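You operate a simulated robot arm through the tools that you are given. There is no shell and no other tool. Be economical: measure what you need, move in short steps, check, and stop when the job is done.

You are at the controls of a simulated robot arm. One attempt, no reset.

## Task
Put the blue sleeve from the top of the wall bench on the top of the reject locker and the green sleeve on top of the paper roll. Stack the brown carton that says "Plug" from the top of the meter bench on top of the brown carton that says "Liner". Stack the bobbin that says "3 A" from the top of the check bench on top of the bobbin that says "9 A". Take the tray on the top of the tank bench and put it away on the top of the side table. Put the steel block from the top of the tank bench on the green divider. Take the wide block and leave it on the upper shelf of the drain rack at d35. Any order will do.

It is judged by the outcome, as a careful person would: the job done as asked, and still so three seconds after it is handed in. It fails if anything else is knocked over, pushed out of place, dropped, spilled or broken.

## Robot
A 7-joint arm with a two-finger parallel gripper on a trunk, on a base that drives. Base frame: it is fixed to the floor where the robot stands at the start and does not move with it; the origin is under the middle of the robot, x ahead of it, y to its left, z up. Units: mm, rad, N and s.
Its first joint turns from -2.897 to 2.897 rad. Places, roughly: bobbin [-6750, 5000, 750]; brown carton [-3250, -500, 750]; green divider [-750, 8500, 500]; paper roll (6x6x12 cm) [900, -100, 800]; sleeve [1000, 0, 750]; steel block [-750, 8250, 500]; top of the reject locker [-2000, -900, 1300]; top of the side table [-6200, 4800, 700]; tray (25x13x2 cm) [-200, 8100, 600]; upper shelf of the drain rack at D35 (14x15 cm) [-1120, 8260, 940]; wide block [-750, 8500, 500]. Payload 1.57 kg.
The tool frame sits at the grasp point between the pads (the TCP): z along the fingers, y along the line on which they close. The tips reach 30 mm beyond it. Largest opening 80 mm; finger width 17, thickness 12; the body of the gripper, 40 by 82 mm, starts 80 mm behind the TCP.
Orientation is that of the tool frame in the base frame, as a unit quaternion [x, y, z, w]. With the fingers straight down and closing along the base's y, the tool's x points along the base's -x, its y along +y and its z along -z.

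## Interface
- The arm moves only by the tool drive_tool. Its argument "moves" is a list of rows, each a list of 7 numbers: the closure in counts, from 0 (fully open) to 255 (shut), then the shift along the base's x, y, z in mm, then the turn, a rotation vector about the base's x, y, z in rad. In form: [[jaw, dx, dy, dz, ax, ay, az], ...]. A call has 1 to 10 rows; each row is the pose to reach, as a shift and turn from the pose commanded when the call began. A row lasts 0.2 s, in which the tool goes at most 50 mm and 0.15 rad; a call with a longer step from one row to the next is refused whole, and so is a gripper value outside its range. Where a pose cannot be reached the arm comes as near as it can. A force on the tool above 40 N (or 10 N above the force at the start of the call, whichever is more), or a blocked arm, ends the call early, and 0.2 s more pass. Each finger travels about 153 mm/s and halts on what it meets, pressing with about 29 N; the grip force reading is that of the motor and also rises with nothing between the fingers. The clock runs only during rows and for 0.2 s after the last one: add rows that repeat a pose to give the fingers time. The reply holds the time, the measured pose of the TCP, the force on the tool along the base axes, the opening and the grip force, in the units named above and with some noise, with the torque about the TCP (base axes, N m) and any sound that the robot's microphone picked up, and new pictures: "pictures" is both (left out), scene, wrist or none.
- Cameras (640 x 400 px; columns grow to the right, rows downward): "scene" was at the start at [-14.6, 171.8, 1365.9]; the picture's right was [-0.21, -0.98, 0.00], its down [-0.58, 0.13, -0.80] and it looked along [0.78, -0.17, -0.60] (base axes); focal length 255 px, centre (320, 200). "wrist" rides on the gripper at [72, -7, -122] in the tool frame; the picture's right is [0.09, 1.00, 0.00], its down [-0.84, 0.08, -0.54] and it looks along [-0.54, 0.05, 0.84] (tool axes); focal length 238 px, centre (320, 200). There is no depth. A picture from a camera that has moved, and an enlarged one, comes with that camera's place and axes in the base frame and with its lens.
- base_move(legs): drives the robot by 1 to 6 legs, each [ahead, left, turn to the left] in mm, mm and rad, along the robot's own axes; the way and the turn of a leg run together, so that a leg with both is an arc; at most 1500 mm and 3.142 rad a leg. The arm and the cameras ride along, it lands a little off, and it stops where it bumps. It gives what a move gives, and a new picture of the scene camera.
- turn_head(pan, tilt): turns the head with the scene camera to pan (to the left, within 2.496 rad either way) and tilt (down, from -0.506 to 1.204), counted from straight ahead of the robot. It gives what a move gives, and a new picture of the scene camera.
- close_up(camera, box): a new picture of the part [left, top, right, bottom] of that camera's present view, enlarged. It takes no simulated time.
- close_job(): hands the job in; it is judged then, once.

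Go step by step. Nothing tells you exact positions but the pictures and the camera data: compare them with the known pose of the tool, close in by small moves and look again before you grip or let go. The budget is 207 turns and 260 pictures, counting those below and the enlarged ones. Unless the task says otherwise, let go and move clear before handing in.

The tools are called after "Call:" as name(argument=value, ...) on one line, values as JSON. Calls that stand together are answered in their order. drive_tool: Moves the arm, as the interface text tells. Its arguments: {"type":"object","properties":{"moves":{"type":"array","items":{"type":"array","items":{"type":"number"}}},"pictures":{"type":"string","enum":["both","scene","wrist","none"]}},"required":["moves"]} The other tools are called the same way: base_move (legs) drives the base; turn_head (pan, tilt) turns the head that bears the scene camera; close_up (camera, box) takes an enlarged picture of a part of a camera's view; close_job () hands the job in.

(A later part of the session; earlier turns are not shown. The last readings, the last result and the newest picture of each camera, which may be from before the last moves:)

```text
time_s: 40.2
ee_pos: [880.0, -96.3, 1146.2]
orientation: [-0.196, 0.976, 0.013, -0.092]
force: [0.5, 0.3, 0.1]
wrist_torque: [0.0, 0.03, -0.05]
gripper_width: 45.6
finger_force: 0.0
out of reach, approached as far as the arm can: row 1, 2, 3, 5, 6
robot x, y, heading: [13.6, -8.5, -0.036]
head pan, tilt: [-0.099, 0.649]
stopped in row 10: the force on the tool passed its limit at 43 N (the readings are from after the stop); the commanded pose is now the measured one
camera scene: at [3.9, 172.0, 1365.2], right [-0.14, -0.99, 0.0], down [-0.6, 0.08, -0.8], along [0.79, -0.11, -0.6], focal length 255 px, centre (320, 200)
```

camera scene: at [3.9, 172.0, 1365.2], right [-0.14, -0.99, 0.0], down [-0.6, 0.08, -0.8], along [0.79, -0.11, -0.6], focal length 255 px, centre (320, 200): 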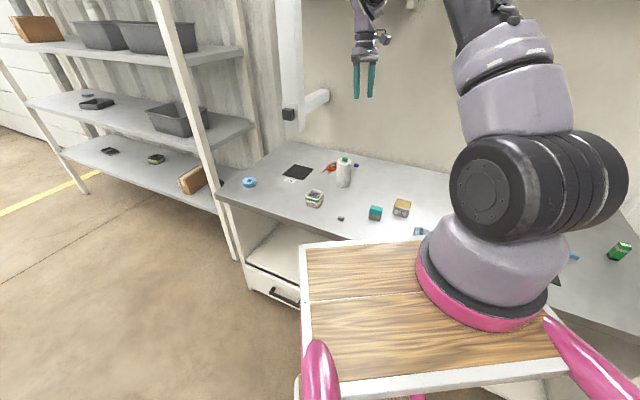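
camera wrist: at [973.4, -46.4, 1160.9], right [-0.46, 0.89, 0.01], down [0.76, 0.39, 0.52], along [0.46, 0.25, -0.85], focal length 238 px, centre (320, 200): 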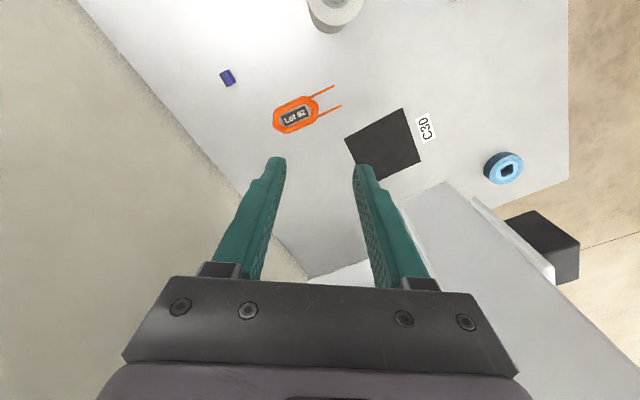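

Unstuck. Level the tool and retract over the robot's front.

Call:
drive_tool(moves=[[110, -10, 0, 0, 0.006, -0.09, 0], [110, -30, 5, -10, 0.011, -0.186, 0], [110, -70, 15, -20, 0.011, -0.186, 0], [110, -115, 30, -30, 0.011, -0.186, 0], [110, -160, 45, -40, 0.011, -0.186, 0], [110, -205, 60, -50, 0.011, -0.186, 0], [110, -250, 75, -60, 0.011, -0.186, 0], [110, -290, 90, -70, 0.011, -0.186, 0], [110, -330, 96, -80, 0.011, -0.186, 0], [110, -330, 96, -80, 0.011, -0.186, 0]])

Call:
close_up(camera="scene", box=[220, 120, 420, 240])

```text
time_s: 42.4
ee_pos: [552.4, -1.3, 1068.4]
orientation: [-0.196, 0.981, 0.0, 0.004]
force: [0.6, -0.8, 0.6]
wrist_torque: [0.01, 0.02, -0.05]
gripper_width: 45.7
finger_force: 0.2
robot x, y, heading: [10.1, -7.2, -0.037]
head pan, tilt: [-0.099, 0.649]
camera scene: at [6.2, 171.5, 1365.2], right [-0.14, -0.99, 0.0], down [-0.6, 0.08, -0.8], along [0.79, -0.11, -0.6], focal length 255 px, centre (320, 200)
camera wrist: at [487.6, -35.4, 1187.6], right [-0.47, 0.88, 0.0], down [0.74, 0.39, 0.55], along [0.48, 0.25, -0.84], focal length 238 px, centre (320, 200)
```

scene: 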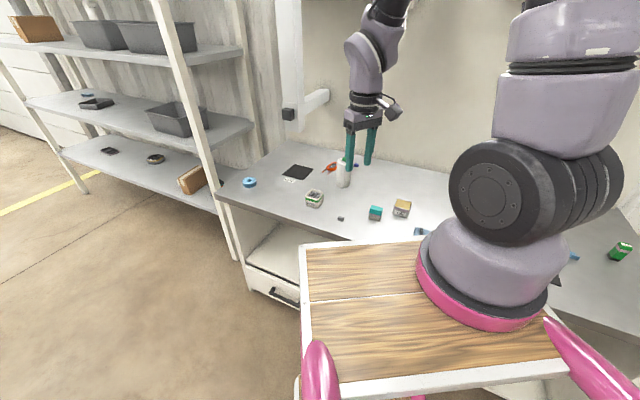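
wrist: 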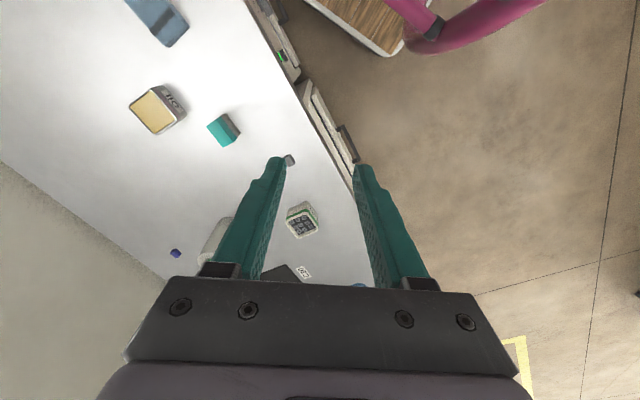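

```text
3.20 times, centred on (320, 180) of scene
camera zoom: at [6.2, 171.5, 1365.2], right [-0.14, -0.99, 0.0], down [-0.6, 0.08, -0.8], along [0.79, -0.11, -0.6], focal length 815 px, centre (320, 264)
```

zoom: 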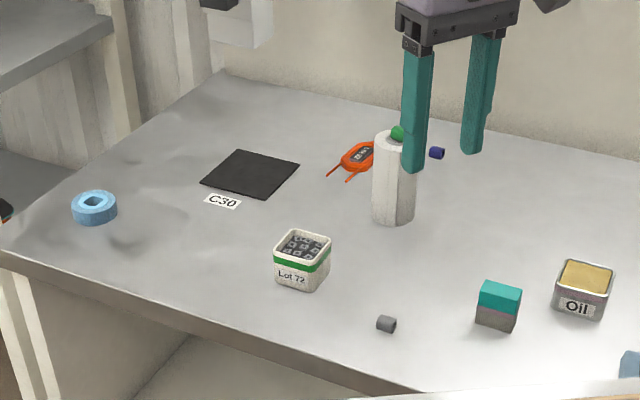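

Everything is still in place. Now I back off slightly, turn square to the bench, and shift left along it.

Call:
base_move(legs=[[-60, 30, 0], [0, 0, -0.63], [0, 380, 0]])

```text
time_s: 47.1
ee_pos: [632.2, 14.1, 1069.1]
orientation: [0.115, 0.993, -0.001, 0.004]
force: [-0.2, 0.3, 0.2]
wrist_torque: [-0.02, 0.01, 0.01]
gripper_width: 45.3
finger_force: 0.0
robot x, y, heading: [191.3, 323.1, -0.663]
head pan, tilt: [-0.099, 0.649]
camera scene: at [289.7, 474.8, 1365.2], right [-0.69, -0.72, 0.0], down [-0.44, 0.42, -0.8], along [0.58, -0.55, -0.6], focal length 255 px, centre (320, 200)
```

scene: 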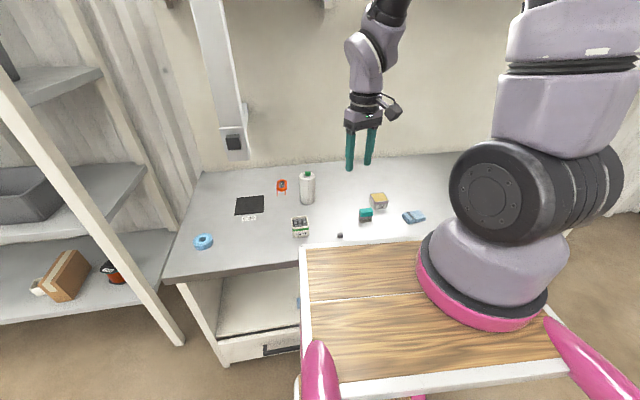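

Call:
base_move(legs=[[70, 0, 0]])

Call:
close_up(camera="scene", box=[240, 140, 400, 240])

```text
time_s: 48.2
ee_pos: [689.0, -28.4, 1068.1]
orientation: [0.115, 0.993, -0.002, 0.004]
force: [-1.1, 0.5, -0.5]
wrist_torque: [0.03, -0.01, 0.02]
gripper_width: 45.5
finger_force: 0.0
robot x, y, heading: [247.1, 280.8, -0.656]
head pan, tilt: [-0.099, 0.649]
camera scene: at [345.2, 431.5, 1365.2], right [-0.69, -0.72, 0.0], down [-0.44, 0.42, -0.8], along [0.58, -0.55, -0.6], focal length 255 px, centre (320, 200)
```

scene: 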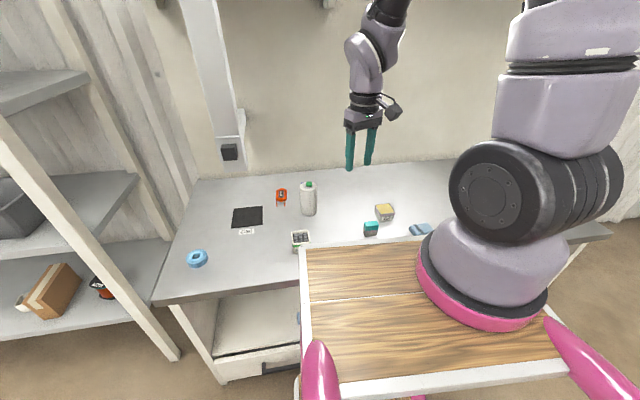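

```text
4.00 times, centred on (320, 190) of scene
camera zoom: at [345.2, 431.5, 1365.2], right [-0.69, -0.72, 0.0], down [-0.44, 0.42, -0.8], along [0.58, -0.55, -0.6], focal length 1018 px, centre (320, 240)
```

zoom: 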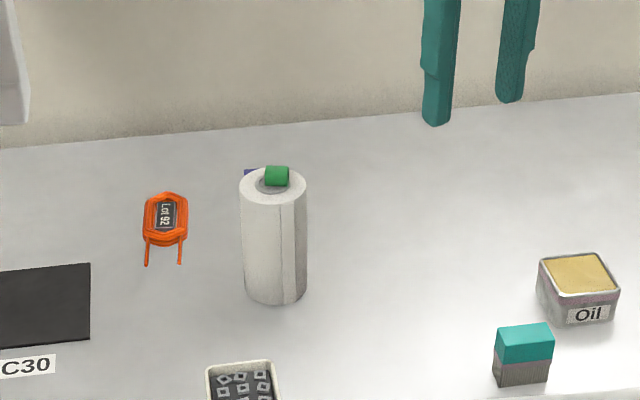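

Now over to the blue sleeve, turning the tool to close across it.

Call:
drive_tool(moves=[[110, 40, -14, -8, 0, 0, 0.127], [110, 80, -28, -16, 0, 0, 0.254], [110, 120, -42, -24, 0, 0, 0.381], [110, 160, -56, -32, 0, 0, 0.508], [110, 200, -70, -40, 0, 0, 0.635], [110, 240, -84, -48, 0, 0, 0.762], [110, 285, -98, -56, 0, 0, 0.889], [110, 330, -113, -64, 0, 0, 1.016], [110, 373, -128, -70, 0, 0, 1.147], [110, 373, -128, -70, 0, 0, 1.147]])

```text
time_s: 50.4
ee_pos: [1060.4, -157.0, 997.4]
orientation: [-0.444, 0.896, 0.001, 0.003]
force: [-0.2, 0.2, 0.4]
wrist_torque: [-0.03, 0.01, 0.0]
gripper_width: 45.6
finger_force: 0.2
robot x, y, heading: [244.6, 279.1, -0.657]
head pan, tilt: [-0.099, 0.649]
camera scene: at [345.1, 431.6, 1365.2], right [-0.69, -0.72, 0.0], down [-0.44, 0.42, -0.8], along [0.58, -0.55, -0.6], focal length 255 px, centre (320, 200)
camera wrist: at [1020.8, -218.6, 1117.4], right [-0.85, 0.53, 0.0], down [0.44, 0.71, 0.55], along [0.29, 0.46, -0.84], focal length 238 px, centre (320, 200)
```

scene: 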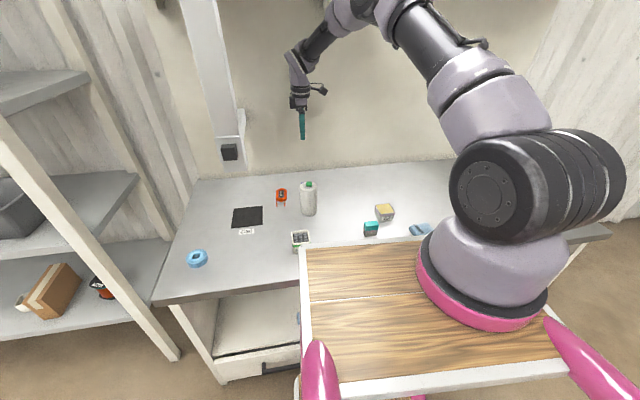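
wrist: 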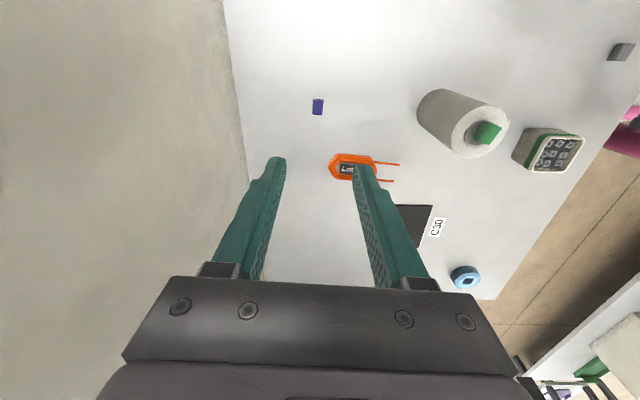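

Call:
drive_tool(moves=[[110, 4, 1, -45, 0, 0, 0], [110, 4, 1, -90, 0, 0, 0], [110, 4, 1, -135, 0, 0, 0], [110, 4, 1, -180, 0, 0, 0], [110, 4, 1, -200, 0, 0, 0], [110, 4, 1, -200, 0, 0, 0]])

Call:
close_up(camera="wrist", box=[260, 120, 380, 195])

```text
time_s: 51.8
ee_pos: [1063.7, -156.5, 797.0]
orientation: [-0.442, 0.897, 0.001, 0.003]
force: [0.8, -0.1, -0.2]
wrist_torque: [-0.02, 0.01, -0.01]
gripper_width: 45.4
finger_force: 0.2
robot x, y, heading: [242.1, 277.4, -0.66]
head pan, tilt: [-0.099, 0.649]
camera scene: at [345.1, 431.6, 1365.2], right [-0.69, -0.72, 0.0], down [-0.44, 0.42, -0.8], along [0.58, -0.55, -0.6], focal length 255 px, centre (320, 200)
camera wrist: at [1024.7, -217.7, 916.5], right [-0.85, 0.53, 0.0], down [0.44, 0.71, 0.55], along [0.29, 0.46, -0.84], focal length 238 px, centre (320, 200)
```

scene: 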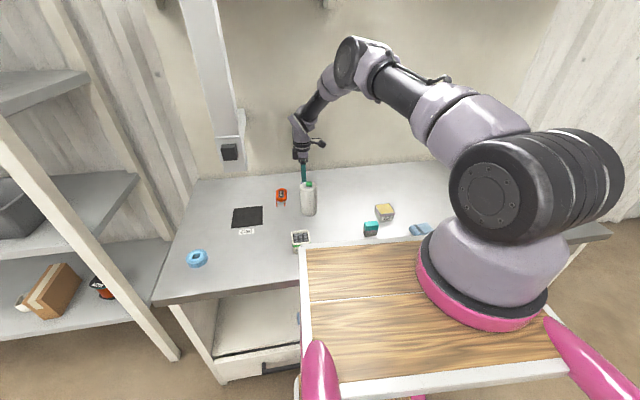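
wrist: 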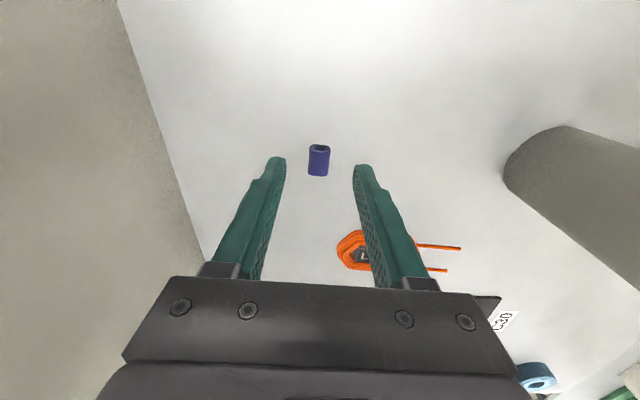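

```text
5.33 times, centred on (320, 158) of wrist
camera zoom: at [1024.7, -217.7, 916.5], right [-0.85, 0.53, 0.0], down [0.44, 0.71, 0.55], along [0.29, 0.46, -0.84], focal length 1271 px, centre (320, 427)
```

zoom: 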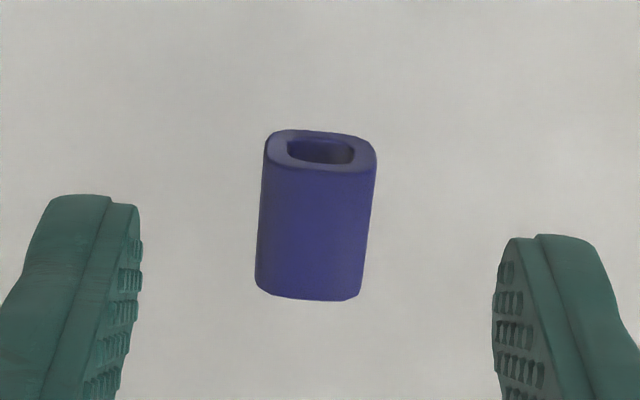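

Call:
drive_tool(moves=[[110, 0, 0, -15, 0, 0, 0], [110, 0, 0, -26, 0, 0, 0], [160, 0, 0, -26, 0, 0, 0], [255, 0, 0, -26, 0, 0, 0], [255, 0, 0, -26, 0, 0, 0], [255, 0, 0, -26, 0, 0, 0]], pictures="wrist")

```text
time_s: 53.2
ee_pos: [1063.4, -155.2, 772.4]
orientation: [-0.442, 0.897, 0.0, 0.003]
force: [-0.4, -1.3, -1.1]
wrist_torque: [0.02, -0.02, 0.0]
gripper_width: 14.4
finger_force: 29.2
robot x, y, heading: [244.9, 282.4, -0.66]
head pan, tilt: [-0.099, 0.649]
camera wrist: at [1024.5, -217.5, 891.2], right [-0.85, 0.53, 0.0], down [0.44, 0.71, 0.55], along [0.29, 0.46, -0.84], focal length 238 px, centre (320, 200)
```

wrist: 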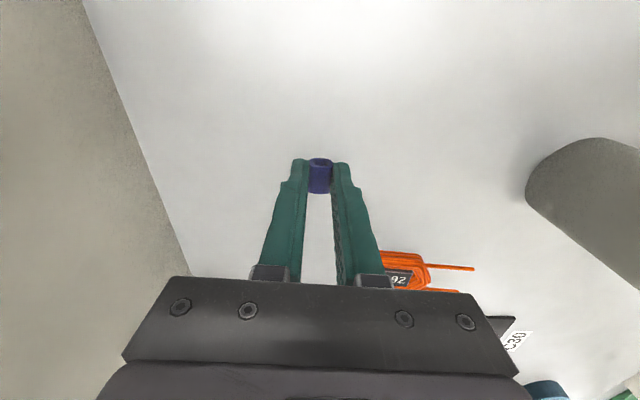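

Blue gripped. Lift and retract.

Call:
drive_tool(moves=[[255, 0, 0, 45, 0, 0, 0], [255, 0, 0, 95, 0, 0, 0], [255, 0, 0, 145, 0, 0, 0], [255, 0, 0, 195, 0, 0, 0], [255, 0, 0, 245, 0, 0, 0], [255, -40, 14, 265, 0, 0, 0], [255, -80, 28, 280, 0, 0, 0], [255, -120, 42, 290, 0, 0, 0], [255, -160, 56, 300, 0, 0, 0], [255, -200, 70, 300, 0, 0, 0]], pictures="none")

Call:
drive_tool(moves=[[255, -40, 14, 0, 0, 0, -0.12], [255, -80, 28, 0, 0, 0, -0.24], [255, -120, 42, 0, 0, 0, -0.36], [255, -160, 56, 0, 0, 0, -0.48], [255, -200, 70, 0, 0, 0, -0.6], [255, -240, 84, 0, 0, 0, -0.72], [255, -240, 84, 0, 0, 0, -0.84], [255, -240, 84, 0, 0, 0, -0.96], [255, -240, 84, 0, 0, 0, -0.96]])

```text
time_s: 55.0
ee_pos: [928.1, -103.8, 1028.8]
orientation: [-0.445, 0.895, 0.027, -0.016]
force: [0.3, -0.7, -1.9]
wrist_torque: [0.04, 0.09, -0.01]
gripper_width: 14.1
finger_force: 29.1
robot x, y, heading: [247.2, 278.1, -0.66]
head pan, tilt: [-0.099, 0.649]
stopped in row 9: the force on the tool passed its limit at 45 N (the readings are from after the stop); the commanded pose is now the measured one
```

```text
time_s: 57.0
ee_pos: [687.0, -19.2, 1032.0]
orientation: [0.019, 0.999, 0.028, -0.002]
force: [0.1, 0.6, -0.6]
wrist_torque: [0.0, 0.01, 0.04]
gripper_width: 14.3
finger_force: 29.3
robot x, y, heading: [247.3, 280.6, -0.66]
head pan, tilt: [-0.099, 0.649]
camera scene: at [345.5, 432.1, 1365.2], right [-0.69, -0.72, 0.0], down [-0.44, 0.42, -0.8], along [0.58, -0.55, -0.6], focal length 255 px, centre (320, 200)
camera wrist: at [614.4, -29.7, 1151.3], right [-0.05, 1.0, 0.06], down [0.84, 0.01, 0.54], along [0.54, 0.08, -0.84], focal length 238 px, centre (320, 200)
```

scene: 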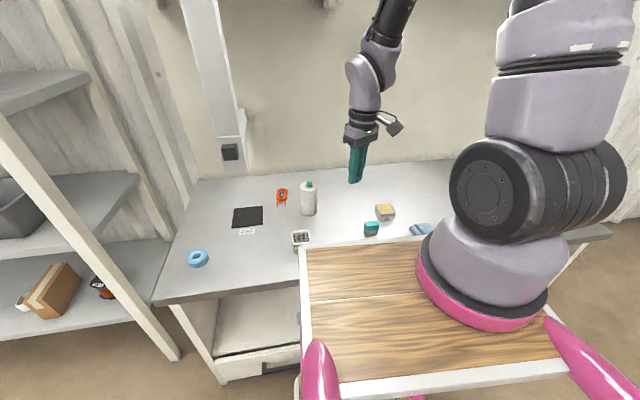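
wrist: 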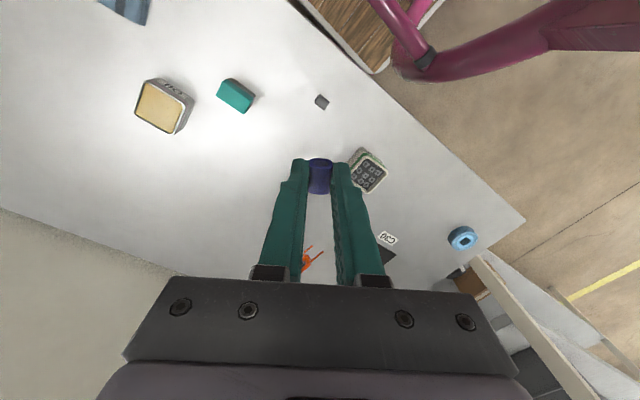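

Sleeve held. I level the tool, raise it to locker-top height, then drive back and around toward the reject locker.

Call:
drive_tool(moves=[[255, 0, 0, 40, -0.056, -0.003, 0], [255, -10, 5, 80, -0.056, -0.003, 0], [255, -20, 10, 125, -0.056, -0.003, 0], [255, -30, 20, 170, -0.056, -0.003, 0], [255, -40, 30, 215, -0.056, -0.003, 0], [255, -50, 40, 260, -0.056, -0.003, 0], [255, -60, 50, 305, -0.056, -0.003, 0], [255, -70, 60, 350, -0.056, -0.003, 0], [255, -70, 60, 370, -0.056, -0.003, 0], [255, -70, 60, 370, -0.056, -0.003, 0]], pictures="none")

Call:
base_move(legs=[[-350, 0, 0], [0, 0, -1.58]])

```text
time_s: 59.2
ee_pos: [618.1, 42.1, 1402.5]
orientation: [0.018, 1.0, 0.001, 0.0]
force: [0.3, 0.5, -0.8]
wrist_torque: [0.02, 0.0, 0.0]
gripper_width: 14.3
finger_force: 28.7
robot x, y, heading: [245.4, 281.9, -0.657]
head pan, tilt: [-0.099, 0.649]
```

```text
time_s: 65.3
ee_pos: [-271.0, 123.0, 1402.0]
orientation: [0.72, 0.694, 0.001, 0.0]
force: [-1.5, -0.3, 0.1]
wrist_torque: [-0.02, 0.01, 0.01]
gripper_width: 14.3
finger_force: 28.8
robot x, y, heading: [-34.8, 491.7, -2.236]
head pan, tilt: [-0.099, 0.649]
camera scene: at [119.2, 395.4, 1365.2], right [-0.72, 0.69, 0.0], down [0.42, 0.44, -0.8], along [-0.55, -0.58, -0.6], focal length 255 px, centre (320, 200)
```

scene: 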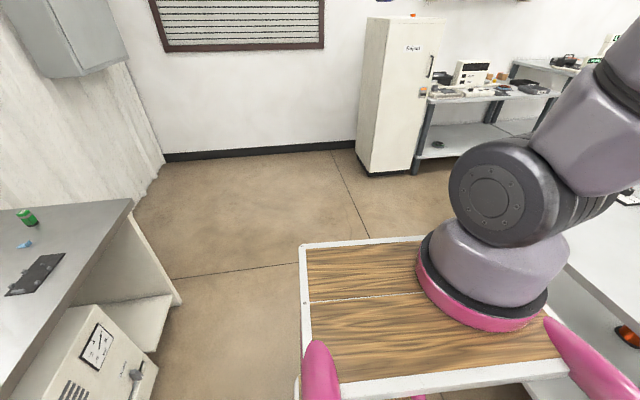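

The locker is straight ahead and right. I drive forward 1450 mm, then sidestep right, then look.

Call:
base_move(legs=[[1450, 0, 0], [0, -740, 0]])

```text
time_s: 76.2
ee_pos: [-1751.3, -557.2, 1402.2]
orientation: [0.723, 0.691, 0.001, 0.001]
force: [0.4, -1.1, 0.0]
wrist_torque: [0.02, -0.02, -0.01]
gripper_width: 14.0
finger_force: 28.9
robot x, y, heading: [-1514.1, -186.4, -2.237]
head pan, tilt: [-0.099, 0.649]
camera scene: at [-1359.1, -287.7, 1365.2], right [-0.72, 0.69, 0.0], down [0.42, 0.43, -0.8], along [-0.55, -0.57, -0.6], focal length 255 px, centre (320, 200)
```

scene: 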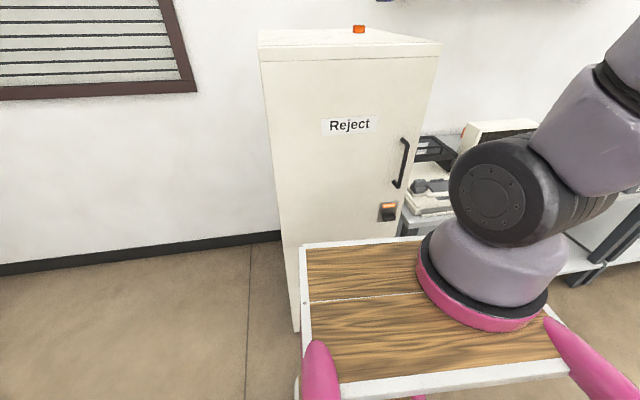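

Call:
drive_tool(moves=[[255, -25, -31, 0, 0, 0, 0], [255, -52, -66, 0, 0, 0, 0], [255, -80, -102, 0, 0, 0, 0], [255, -108, -138, 0, 0, 0, 0], [255, -136, -174, 0, 0, 0, 0], [255, -164, -210, 0, 0, 0, 0], [255, -190, -243, 0, 0, 0, 0], [255, -190, -243, 0, 0, 0, 0]])

```text
time_s: 78.0
ee_pos: [-1941.3, -801.2, 1402.3]
orientation: [0.723, 0.691, 0.001, 0.002]
force: [-0.6, -0.2, -0.3]
wrist_torque: [-0.02, -0.03, 0.02]
gripper_width: 14.4
finger_force: 29.3
robot x, y, heading: [-1503.8, -185.8, -2.237]
head pan, tilt: [-0.099, 0.649]
camera scene: at [-1359.1, -287.7, 1365.2], right [-0.72, 0.69, 0.0], down [0.42, 0.43, -0.8], along [-0.55, -0.57, -0.6], focal length 255 px, centre (320, 200)
camera wrist: at [-1945.4, -729.2, 1521.0], right [1.0, 0.05, 0.0], down [0.04, -0.84, 0.54], along [0.03, -0.54, -0.84], focal length 238 px, centre (320, 200)
```

scene: 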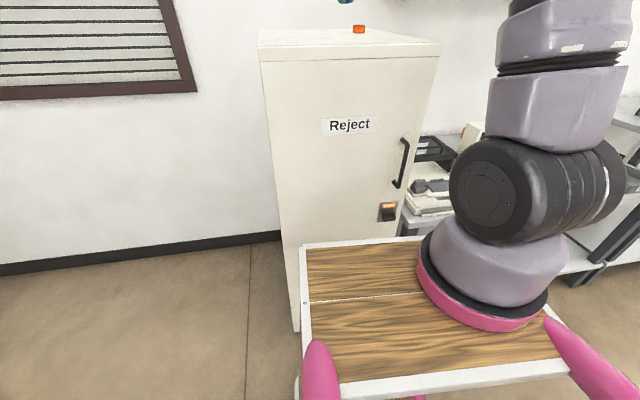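
wrist: 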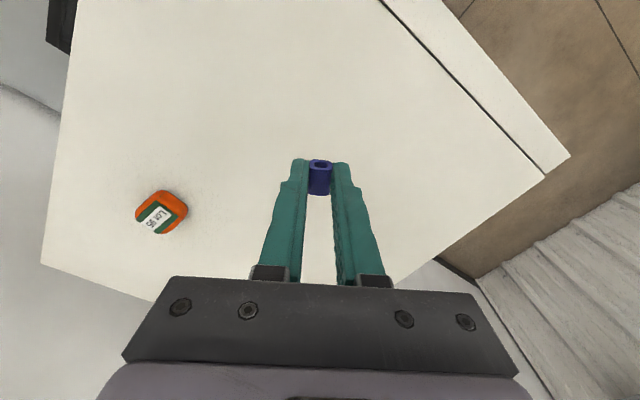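

Over the locker top, clear of the orange item. Descend (top est. z≈1304).

Call:
drive_tool(moves=[[255, 0, 0, -25, 0, 0, 0], [255, 0, 0, -45, 0, 0, 0], [255, 0, 0, -45, 0, 0, 0]], pictures="wrist")

Call:
close_up(camera="wrist", box=[260, 130, 380, 205])

```text
time_s: 78.8
ee_pos: [-1940.5, -801.5, 1356.6]
orientation: [0.723, 0.691, 0.001, 0.0]
force: [0.0, 1.0, 0.6]
wrist_torque: [-0.01, 0.04, 0.0]
gripper_width: 13.9
finger_force: 28.7
robot x, y, heading: [-1506.1, -185.6, -2.238]
head pan, tilt: [-0.099, 0.649]
camera wrist: at [-1945.5, -729.4, 1476.0], right [1.0, 0.05, 0.0], down [0.04, -0.84, 0.54], along [0.03, -0.54, -0.84], focal length 238 px, centre (320, 200)
```

wrist: 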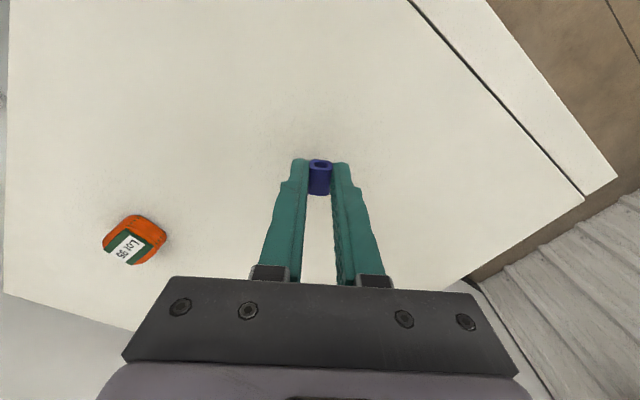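

```text
5.33 times, centred on (320, 168) of wrist
camera zoom: at [-1945.5, -729.4, 1476.0], right [1.0, 0.05, 0.0], down [0.04, -0.84, 0.54], along [0.03, -0.54, -0.84], focal length 1271 px, centre (320, 373)
```

zoom: 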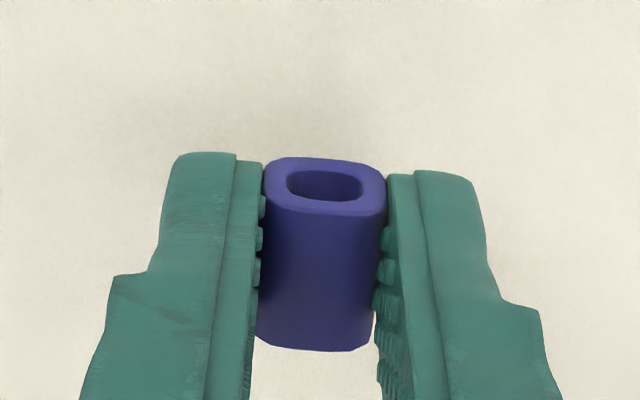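

Call:
drive_tool(moves=[[255, 0, 0, -10, 0, 0, 0], [255, 0, 0, -15, 0, 0, 0], [255, 0, 0, -18, 0, 0, 0], [255, 0, 0, -18, 0, 0, 0]], pictures="none")

Call:
drive_tool(moves=[[255, 0, 0, -1.5, 0, 0, 0], [255, 0, 0, -3, 0, 0, 0], [255, 0, 0, -3, 0, 0, 0]], pictures="none")

```text
time_s: 79.8
ee_pos: [-1941.4, -801.2, 1339.2]
orientation: [0.723, 0.691, 0.001, 0.001]
force: [-0.1, -0.4, 0.1]
wrist_torque: [0.01, 0.02, -0.01]
gripper_width: 14.4
finger_force: 29.5
robot x, y, heading: [-1505.2, -185.7, -2.237]
head pan, tilt: [-0.099, 0.649]
```

```text
time_s: 80.6
ee_pos: [-1941.6, -801.3, 1336.4]
orientation: [0.723, 0.691, 0.0, 0.001]
force: [0.1, 0.6, 0.1]
wrist_torque: [0.02, -0.03, 0.0]
gripper_width: 14.3
finger_force: 28.4
robot x, y, heading: [-1510.7, -187.1, -2.241]
head pan, tilt: [-0.099, 0.649]
```

Call:
drive_tool(moves=[[255, 0, 0, -1, 0, 0, 0], [255, 0, 0, -2, 0, 0, 0], [255, 0, 0, -3, 0, 0, 0], [255, 0, 0, -3, 0, 0, 0]], pictures="none")

Call:
drive_tool(moves=[[255, 0, 0, -1, 0, 0, 0], [255, 0, 0, -2, 0, 0, 0], [255, 0, 0, -2, 0, 0, 0]], pictures="none")

```text
time_s: 81.6
ee_pos: [-1941.4, -801.1, 1332.6]
orientation: [0.723, 0.691, 0.001, 0.001]
force: [0.1, -0.6, -1.2]
wrist_torque: [-0.02, 0.01, 0.0]
gripper_width: 14.4
finger_force: 28.6
robot x, y, heading: [-1511.7, -187.5, -2.243]
head pan, tilt: [-0.099, 0.649]
```

```text
time_s: 82.4
ee_pos: [-1940.5, -800.9, 1331.4]
orientation: [0.723, 0.691, 0.001, 0.001]
force: [0.4, -0.2, 0.7]
wrist_torque: [-0.01, 0.0, 0.01]
gripper_width: 14.3
finger_force: 28.5
robot x, y, heading: [-1508.2, -184.9, -2.24]
head pan, tilt: [-0.099, 0.649]
```

Call:
drive_tool(moves=[[255, 0, 0, -1, 0, 0, 0], [255, 0, 0, -2, 0, 0, 0], [255, 0, 0, -3, 0, 0, 0], [255, 0, 0, -3, 0, 0, 0]], pictures="none")

Call:
drive_tool(moves=[[255, 0, 0, -1, 0, 0, 0], [255, 0, 0, -2, 0, 0, 0], [255, 0, 0, -2, 0, 0, 0]], pictures="wrist")

```text
time_s: 83.4
ee_pos: [-1940.9, -801.2, 1330.4]
orientation: [0.723, 0.691, -0.001, 0.001]
force: [-3.0, -2.8, 29.5]
wrist_torque: [-0.07, 0.06, -0.04]
gripper_width: 14.4
finger_force: 29.5
robot x, y, heading: [-1510.7, -188.7, -2.239]
head pan, tilt: [-0.099, 0.649]
```

```text
time_s: 83.8
ee_pos: [-1942.0, -800.8, 1331.7]
orientation: [0.723, 0.691, -0.003, 0.002]
force: [0.3, 1.2, 7.8]
wrist_torque: [0.01, 0.0, 0.0]
gripper_width: 14.4
finger_force: 29.3
robot x, y, heading: [-1510.6, -187.9, -2.241]
head pan, tilt: [-0.099, 0.649]
stopped in row 2: the force on the tool passed its limit at 42 N (the readings are from after the stop); the commanded pose is now the measured one
camera wrist: at [-1945.3, -728.1, 1449.3], right [1.0, 0.05, 0.0], down [0.04, -0.84, 0.55], along [0.02, -0.55, -0.84], focal length 238 px, centre (320, 200)
```

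wrist: 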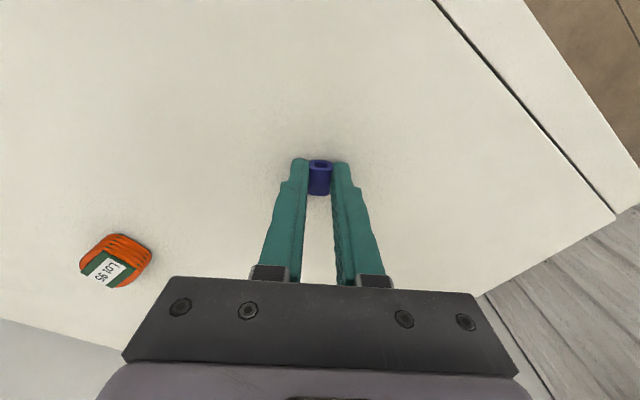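

Contact made. Release and rise, then retract from over the locker.

Call:
drive_tool(moves=[[200, 0, 0, 0, 0, 0, 0], [160, 0, 0, 0, 0, 0, 0], [150, 0, 0, 1, 0, 0, 0], [150, 0, 0, 30, 0, 0, 0], [150, 0, 0, 70, 0, 0, 0], [150, 0, 0, 70, 0, 0, 0]], pictures="wrist")

Call:
drive_tool(moves=[[150, 25, 31, 0, 0, 0, 0], [150, 52, 66, 0, 0, 0, 0], [150, 80, 102, 0, 0, 0, 0], [150, 108, 138, 0, 0, 0, 0], [150, 136, 174, 0, 0, 0, 0], [150, 164, 210, 0, 0, 0, 0], [150, 190, 243, 0, 0, 0, 0], [150, 190, 243, 0, 0, 0, 0]], pictures="none")

Call:
turn_head(pan=-0.8, tilt=0.45)

```text
time_s: 85.2
ee_pos: [-1943.1, -800.6, 1398.9]
orientation: [0.723, 0.691, -0.002, 0.001]
force: [0.7, 0.2, 0.2]
wrist_torque: [0.01, 0.01, -0.02]
gripper_width: 32.9
finger_force: 0.0
robot x, y, heading: [-1509.3, -183.0, -2.243]
head pan, tilt: [-0.099, 0.649]
camera wrist: at [-1945.9, -728.3, 1518.6], right [1.0, 0.05, 0.0], down [0.04, -0.84, 0.55], along [0.02, -0.55, -0.84], focal length 238 px, centre (320, 200)
```

wrist: 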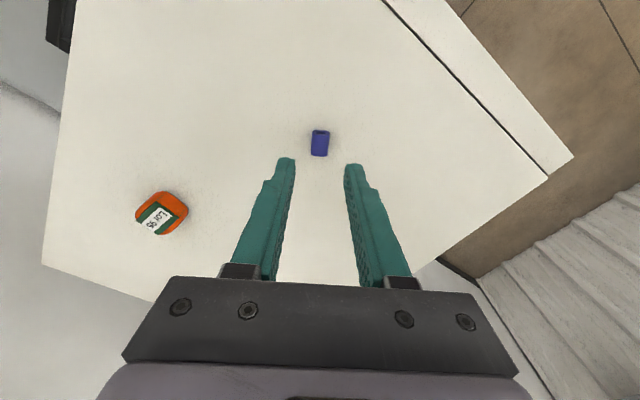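

```text
time_s: 87.0
ee_pos: [-1752.7, -558.3, 1399.4]
orientation: [0.723, 0.691, -0.002, 0.0]
force: [-0.2, -0.1, -0.8]
wrist_torque: [0.01, -0.01, -0.02]
gripper_width: 32.8
finger_force: 0.0
robot x, y, heading: [-1509.2, -184.0, -2.242]
head pan, tilt: [-0.099, 0.649]
```

```text
time_s: 88.1
ee_pos: [-1751.6, -558.4, 1398.7]
orientation: [0.723, 0.691, -0.002, 0.002]
force: [-0.8, -0.4, -1.0]
wrist_torque: [0.0, 0.03, 0.04]
gripper_width: 32.9
finger_force: 0.1
robot x, y, heading: [-1507.2, -184.9, -2.239]
head pan, tilt: [-0.799, 0.45]
camera scene: at [-1390.2, -234.8, 1383.0], right [-0.1, 0.99, 0.0], down [0.43, 0.04, -0.9], along [-0.9, -0.09, -0.44], focal length 255 px, centre (320, 200)
```

scene: 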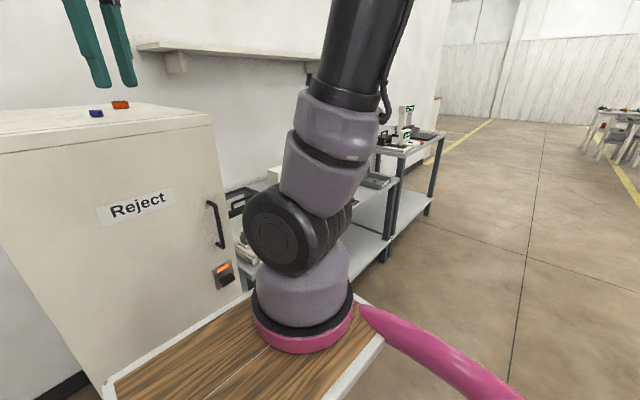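

Both sleeves done. Next the meter bench; I look at it first.

Call:
base_move(legs=[[0, -900, 0]])

Call:
turn_head(pan=-0.1, tilt=0.6)

```text
time_s: 92.8
ee_pos: [-2457.3, -0.3, 1399.5]
orientation: [0.725, 0.689, -0.002, 0.002]
force: [-0.4, 0.6, -0.1]
wrist_torque: [0.0, 0.0, -0.01]
gripper_width: 32.9
finger_force: 0.1
robot x, y, heading: [-2213.8, 370.0, -2.241]
head pan, tilt: [-0.799, 0.45]
camera scene: at [-2093.0, 322.3, 1383.1], right [-0.1, 1.0, 0.0], down [0.43, 0.04, -0.9], along [-0.9, -0.09, -0.44], focal length 255 px, centre (320, 200)
```

scene: 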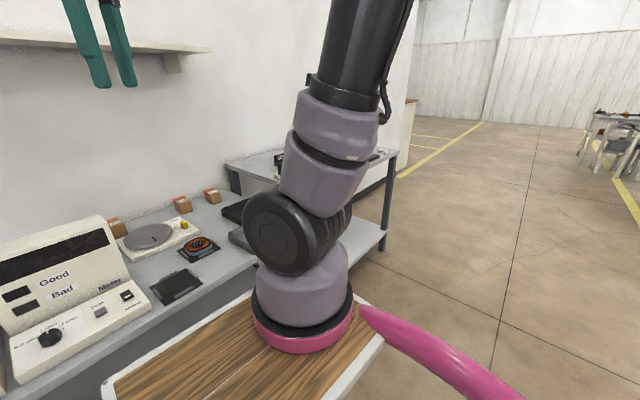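

```text
time_s: 93.8
ee_pos: [-2455.9, 0.0, 1397.9]
orientation: [0.724, 0.689, -0.002, 0.002]
force: [0.3, 0.3, 0.2]
wrist_torque: [-0.02, 0.0, 0.0]
gripper_width: 33.1
finger_force: 0.0
robot x, y, heading: [-2212.0, 373.9, -2.243]
head pan, tilt: [-0.099, 0.6]
camera scene: at [-2063.3, 268.1, 1369.5], right [-0.72, 0.7, 0.0], down [0.39, 0.4, -0.83], along [-0.58, -0.59, -0.56], focal length 255 px, centre (320, 200)
```

scene: 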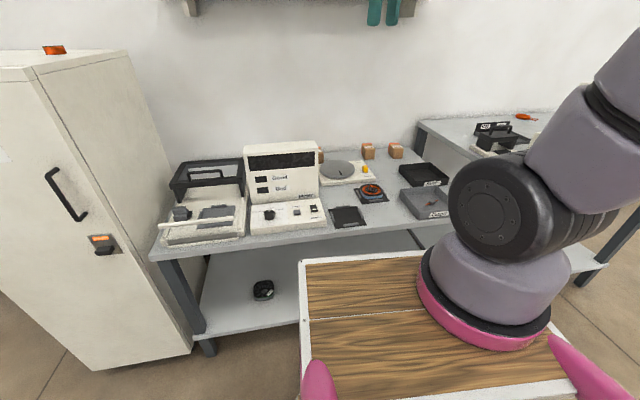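

Call:
close_up(camera="scene", box=[300, 130, 460, 230])

Call:
close_up(camera="scene", box=[350, 135, 410, 170])

```text
4.00 times, centred on (380, 180) of scene
camera zoom: at [-2063.3, 268.1, 1369.5], right [-0.72, 0.7, 0.0], down [0.39, 0.4, -0.83], along [-0.58, -0.59, -0.56], focal length 1018 px, centre (80, 280)
```

zoom: 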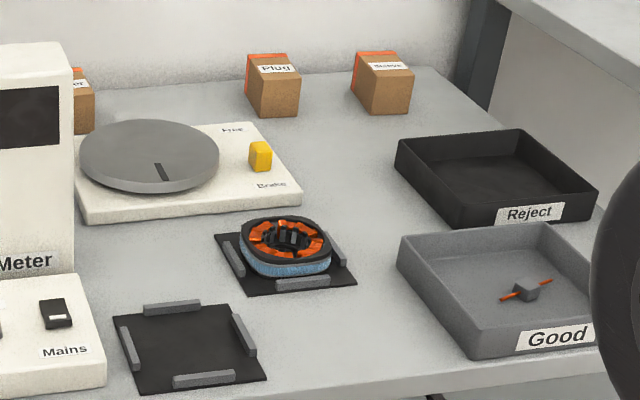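

```text
10.67 times, centred on (380, 152) of scene
camera zoom: at [-2063.3, 268.1, 1369.5], right [-0.72, 0.7, 0.0], down [0.39, 0.4, -0.83], along [-0.58, -0.59, -0.56], focal length 2716 px, centre (-320, 707)
```

zoom: 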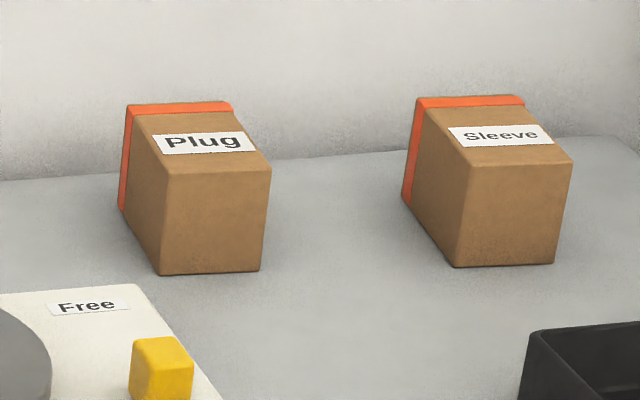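

Cartons stand at the back near the wall: Plug (left of "Sleeve"), and one behind the meter (probably "Liner"). I drive closer and centre between them.

Call:
base_move(legs=[[150, -130, 0]])

Call:
turn_head(pan=-0.05, tilt=0.75)

```text
time_s: 95.4
ee_pos: [-2651.8, -36.4, 1398.6]
orientation: [0.724, 0.69, -0.002, 0.002]
force: [0.0, -0.4, 0.9]
wrist_torque: [-0.01, -0.02, -0.01]
gripper_width: 33.0
finger_force: 0.0
robot x, y, heading: [-2407.4, 338.0, -2.246]
head pan, tilt: [-0.099, 0.6]
camera scene: at [-2258.2, 231.5, 1369.5], right [-0.72, 0.7, 0.0], down [0.39, 0.4, -0.83], along [-0.58, -0.59, -0.56], focal length 255 px, centre (320, 200)
```

scene: 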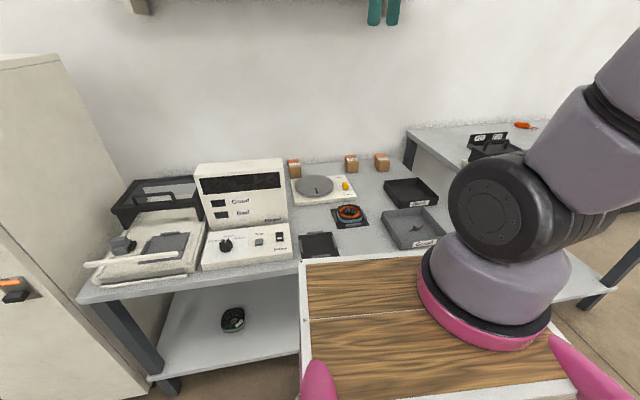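

```text
time_s: 96.1
ee_pos: [-2651.4, -36.3, 1398.6]
orientation: [0.724, 0.69, -0.002, 0.002]
force: [0.3, -1.5, -0.6]
wrist_torque: [-0.01, -0.01, -0.01]
gripper_width: 32.9
finger_force: 0.0
robot x, y, heading: [-2409.0, 337.3, -2.246]
head pan, tilt: [-0.051, 0.75]
camera scene: at [-2251.4, 232.7, 1356.7], right [-0.75, 0.66, 0.0], down [0.45, 0.51, -0.73], along [-0.48, -0.55, -0.68], focal length 255 px, centre (320, 200)
```

scene: 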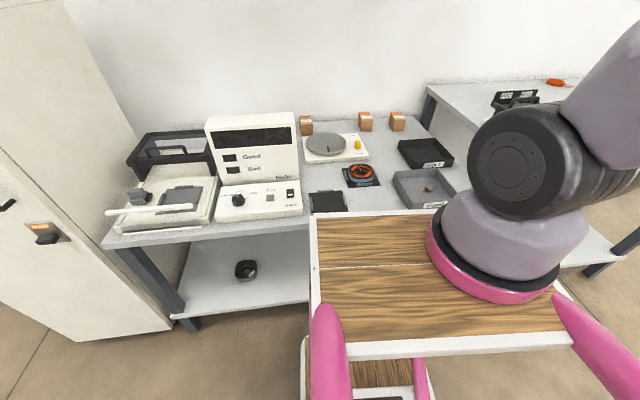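

Call:
close_up(camera="scene", box=[290, 100, 410, 175])

Call:
close_up(camera="scene", box=[290, 105, 330, 135])

```text
5.33 times, centred on (350, 138) of scene
camera zoom: at [-2251.4, 232.7, 1356.7], right [-0.75, 0.66, 0.0], down [0.45, 0.51, -0.73], along [-0.48, -0.55, -0.68], focal length 1358 px, centre (160, 533)
```

zoom: 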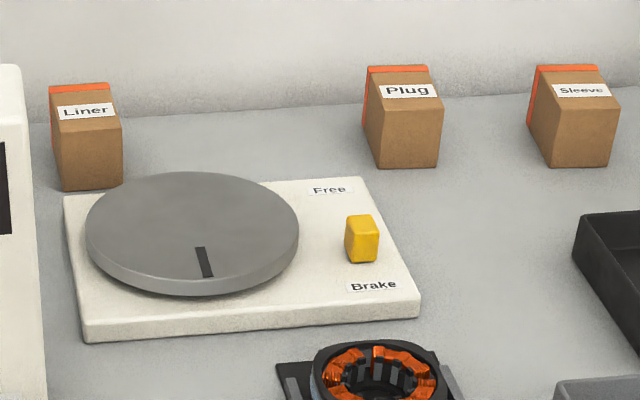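

```text
13.33 times, centred on (310, 120) of scene
camera zoom: at [-2251.4, 232.7, 1356.7], right [-0.75, 0.66, 0.0], down [0.45, 0.51, -0.73], along [-0.48, -0.55, -0.68], focal length 3395 px, centre (453, 1267)
```

zoom: 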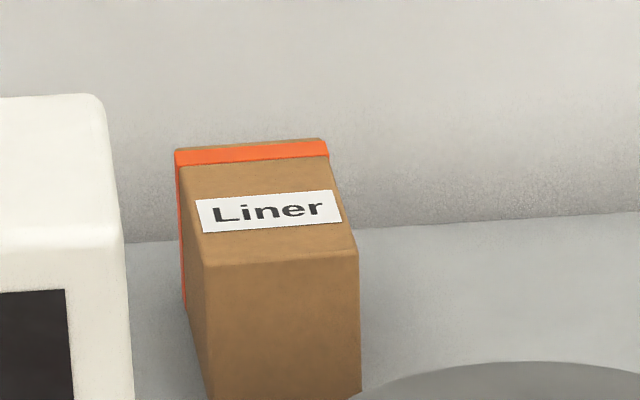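

Liner confirmed. Bench height ≈742 mm, edge slightly skewed to me. I square up and close in.

Call:
base_move(legs=[[0, 0, 0.11], [110, 0, 0]])

Call:
turn_head(pan=0.3, tilt=1.1)

```text
time_s: 97.9
ee_pos: [-2668.2, -153.6, 1397.7]
orientation: [0.686, 0.728, -0.002, 0.002]
force: [0.2, 0.3, -0.2]
wrist_torque: [0.01, -0.04, 0.02]
gripper_width: 32.9
finger_force: 0.2
robot x, y, heading: [-2468.1, 239.0, -2.137]
head pan, tilt: [-0.051, 0.75]
camera scene: at [-2300.2, 156.8, 1356.6], right [-0.82, 0.58, 0.0], down [0.39, 0.56, -0.73], along [-0.42, -0.6, -0.68], focal length 255 px, centre (320, 200)
```

scene: 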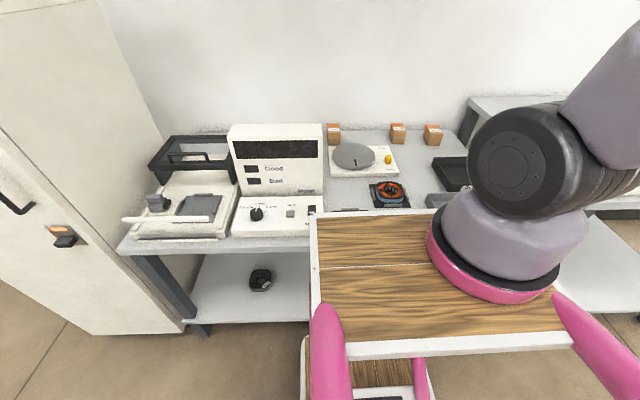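

```text
time_s: 98.7
ee_pos: [-2668.6, -153.1, 1399.0]
orientation: [0.685, 0.728, -0.002, 0.001]
force: [0.6, 1.0, -0.5]
wrist_torque: [0.01, -0.03, -0.04]
gripper_width: 33.1
finger_force: 0.0
robot x, y, heading: [-2469.9, 244.4, -2.131]
head pan, tilt: [0.3, 1.1]
camera scene: at [-2268.9, 163.5, 1330.9], right [-0.97, 0.26, 0.0], down [0.23, 0.86, -0.45], along [-0.12, -0.44, -0.89], focal length 255 px, centre (320, 200)
```

scene: 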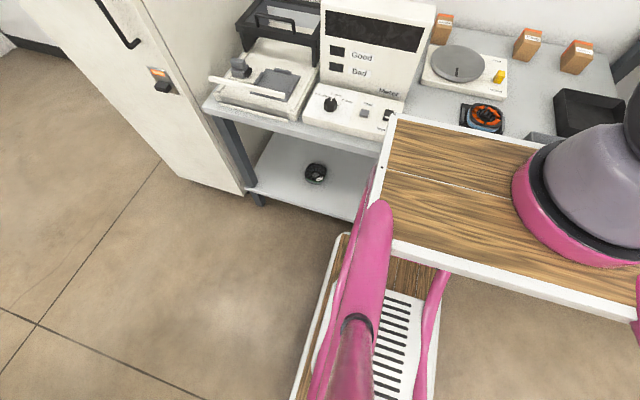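

Call:
base_move(legs=[[30, -97, 0]])

Call:
turn_head(pan=-0.05, tilt=0.65)

Call:
close_up(camera="scene", box=[300, 110, 460, 210])

```text
time_s: 99.9
ee_pos: [-2767.2, -127.6, 1399.4]
orientation: [0.686, 0.728, -0.002, 0.002]
force: [-0.6, 0.9, -0.4]
wrist_torque: [-0.02, 0.01, 0.0]
gripper_width: 32.8
finger_force: 0.1
robot x, y, heading: [-2566.7, 267.5, -2.138]
head pan, tilt: [0.3, 1.1]
camera scene: at [-2367.8, 190.4, 1330.9], right [-0.97, 0.26, 0.0], down [0.23, 0.86, -0.45], along [-0.12, -0.44, -0.89], focal length 255 px, centre (320, 200)
```

scene: 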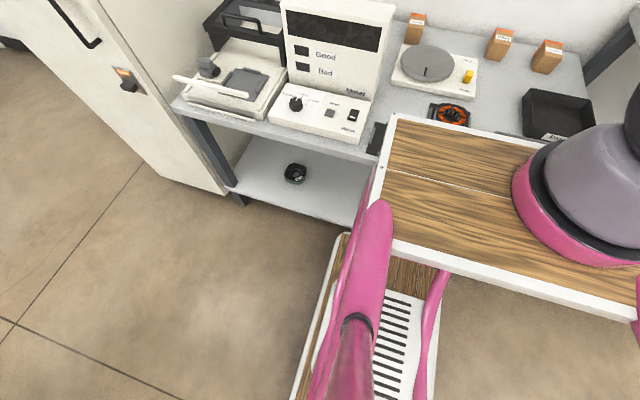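

```text
time_s: 100.8
ee_pos: [-2766.6, -126.8, 1398.6]
orientation: [0.686, 0.728, -0.002, 0.002]
force: [0.7, -0.6, 0.7]
wrist_torque: [0.01, -0.01, 0.0]
gripper_width: 33.0
finger_force: 0.0
robot x, y, heading: [-2568.1, 269.2, -2.134]
head pan, tilt: [-0.051, 0.649]
camera scene: at [-2401.3, 180.4, 1365.2], right [-0.82, 0.58, 0.0], down [0.35, 0.49, -0.8], along [-0.46, -0.65, -0.61], focal length 255 px, centre (320, 200)
```

scene: 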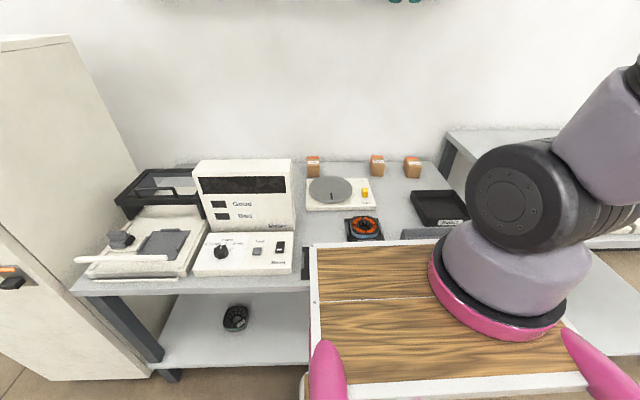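

```text
4.00 times, centred on (380, 160) of scene
camera zoom: at [-2401.3, 180.4, 1365.2], right [-0.82, 0.58, 0.0], down [0.35, 0.49, -0.8], along [-0.46, -0.65, -0.61], focal length 1018 px, centre (80, 360)
```

zoom: 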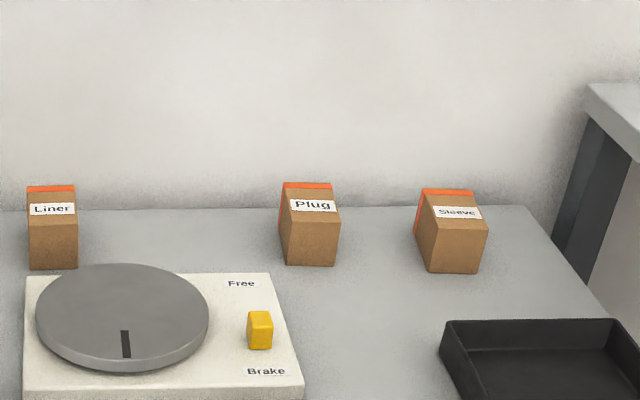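

Cartons located: Plug ≈(-3220,-513), Liner ≈(-2973,-682). I bring the tool forward with the proper yaw for a wrist view.

Call:
drive_tool(moves=[[0, -28, -17, -35, 0, 0, -0.07], [0, -57, -35, -70, 0, 0, -0.14], [0, -85, -52, -100, 0, 0, -0.21], [0, -113, -69, -130, 0, 0, -0.28], [0, -141, -86, -165, 0, 0, -0.35], [0, -170, -104, -200, 0, 0, -0.42], [0, -198, -121, -235, 0, 0, -0.49], [0, -226, -138, -265, 0, 0, -0.56], [0, -255, -156, -295, 0, 0, -0.63], [0, -284, -173, -320, 0, 0, -0.69]])

```text
time_s: 103.0
ee_pos: [-3049.2, -300.3, 1079.4]
orientation: [0.892, 0.453, -0.001, 0.001]
force: [0.0, 0.0, 0.3]
wrist_torque: [-0.03, 0.05, 0.0]
gripper_width: 80.0
finger_force: 0.1
robot x, y, heading: [-2564.3, 266.4, -2.135]
head pan, tilt: [-0.051, 0.649]
camera scene: at [-2400.9, 180.8, 1365.2], right [-0.82, 0.58, 0.0], down [0.35, 0.49, -0.8], along [-0.46, -0.65, -0.6], focal length 255 px, centre (320, 200)
camera wrist: at [-3012.5, -238.2, 1198.4], right [0.86, -0.51, 0.0], down [-0.43, -0.72, 0.55], along [-0.28, -0.47, -0.84], focal length 238 px, centre (320, 200)
```

scene: 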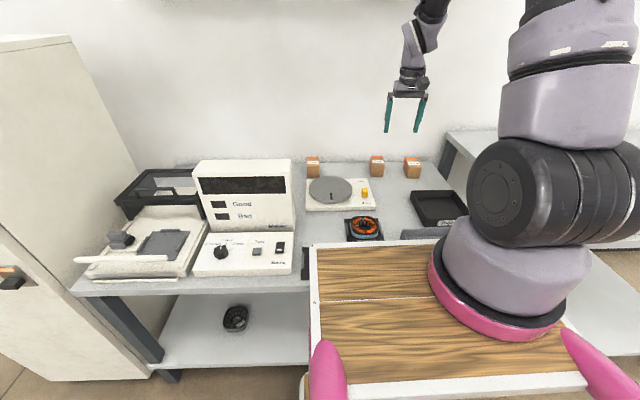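
wrist: 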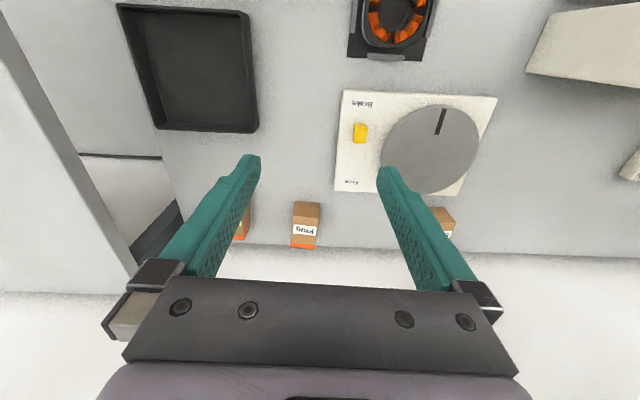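

Call:
close_up(camera="wrist", box=[230, 180, 470, 270])

```text
2.67 times, centred on (350, 225) of wrist
camera zoom: at [-3012.5, -238.2, 1198.4], right [0.86, -0.51, 0.0], down [-0.43, -0.72, 0.55], along [-0.28, -0.47, -0.84], focal length 636 px, centre (240, 133)
```

zoom: 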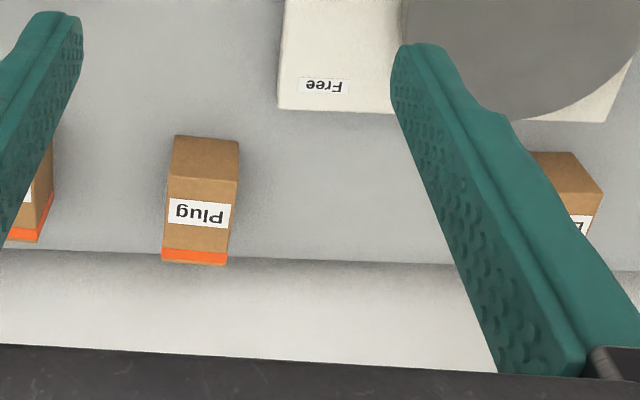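

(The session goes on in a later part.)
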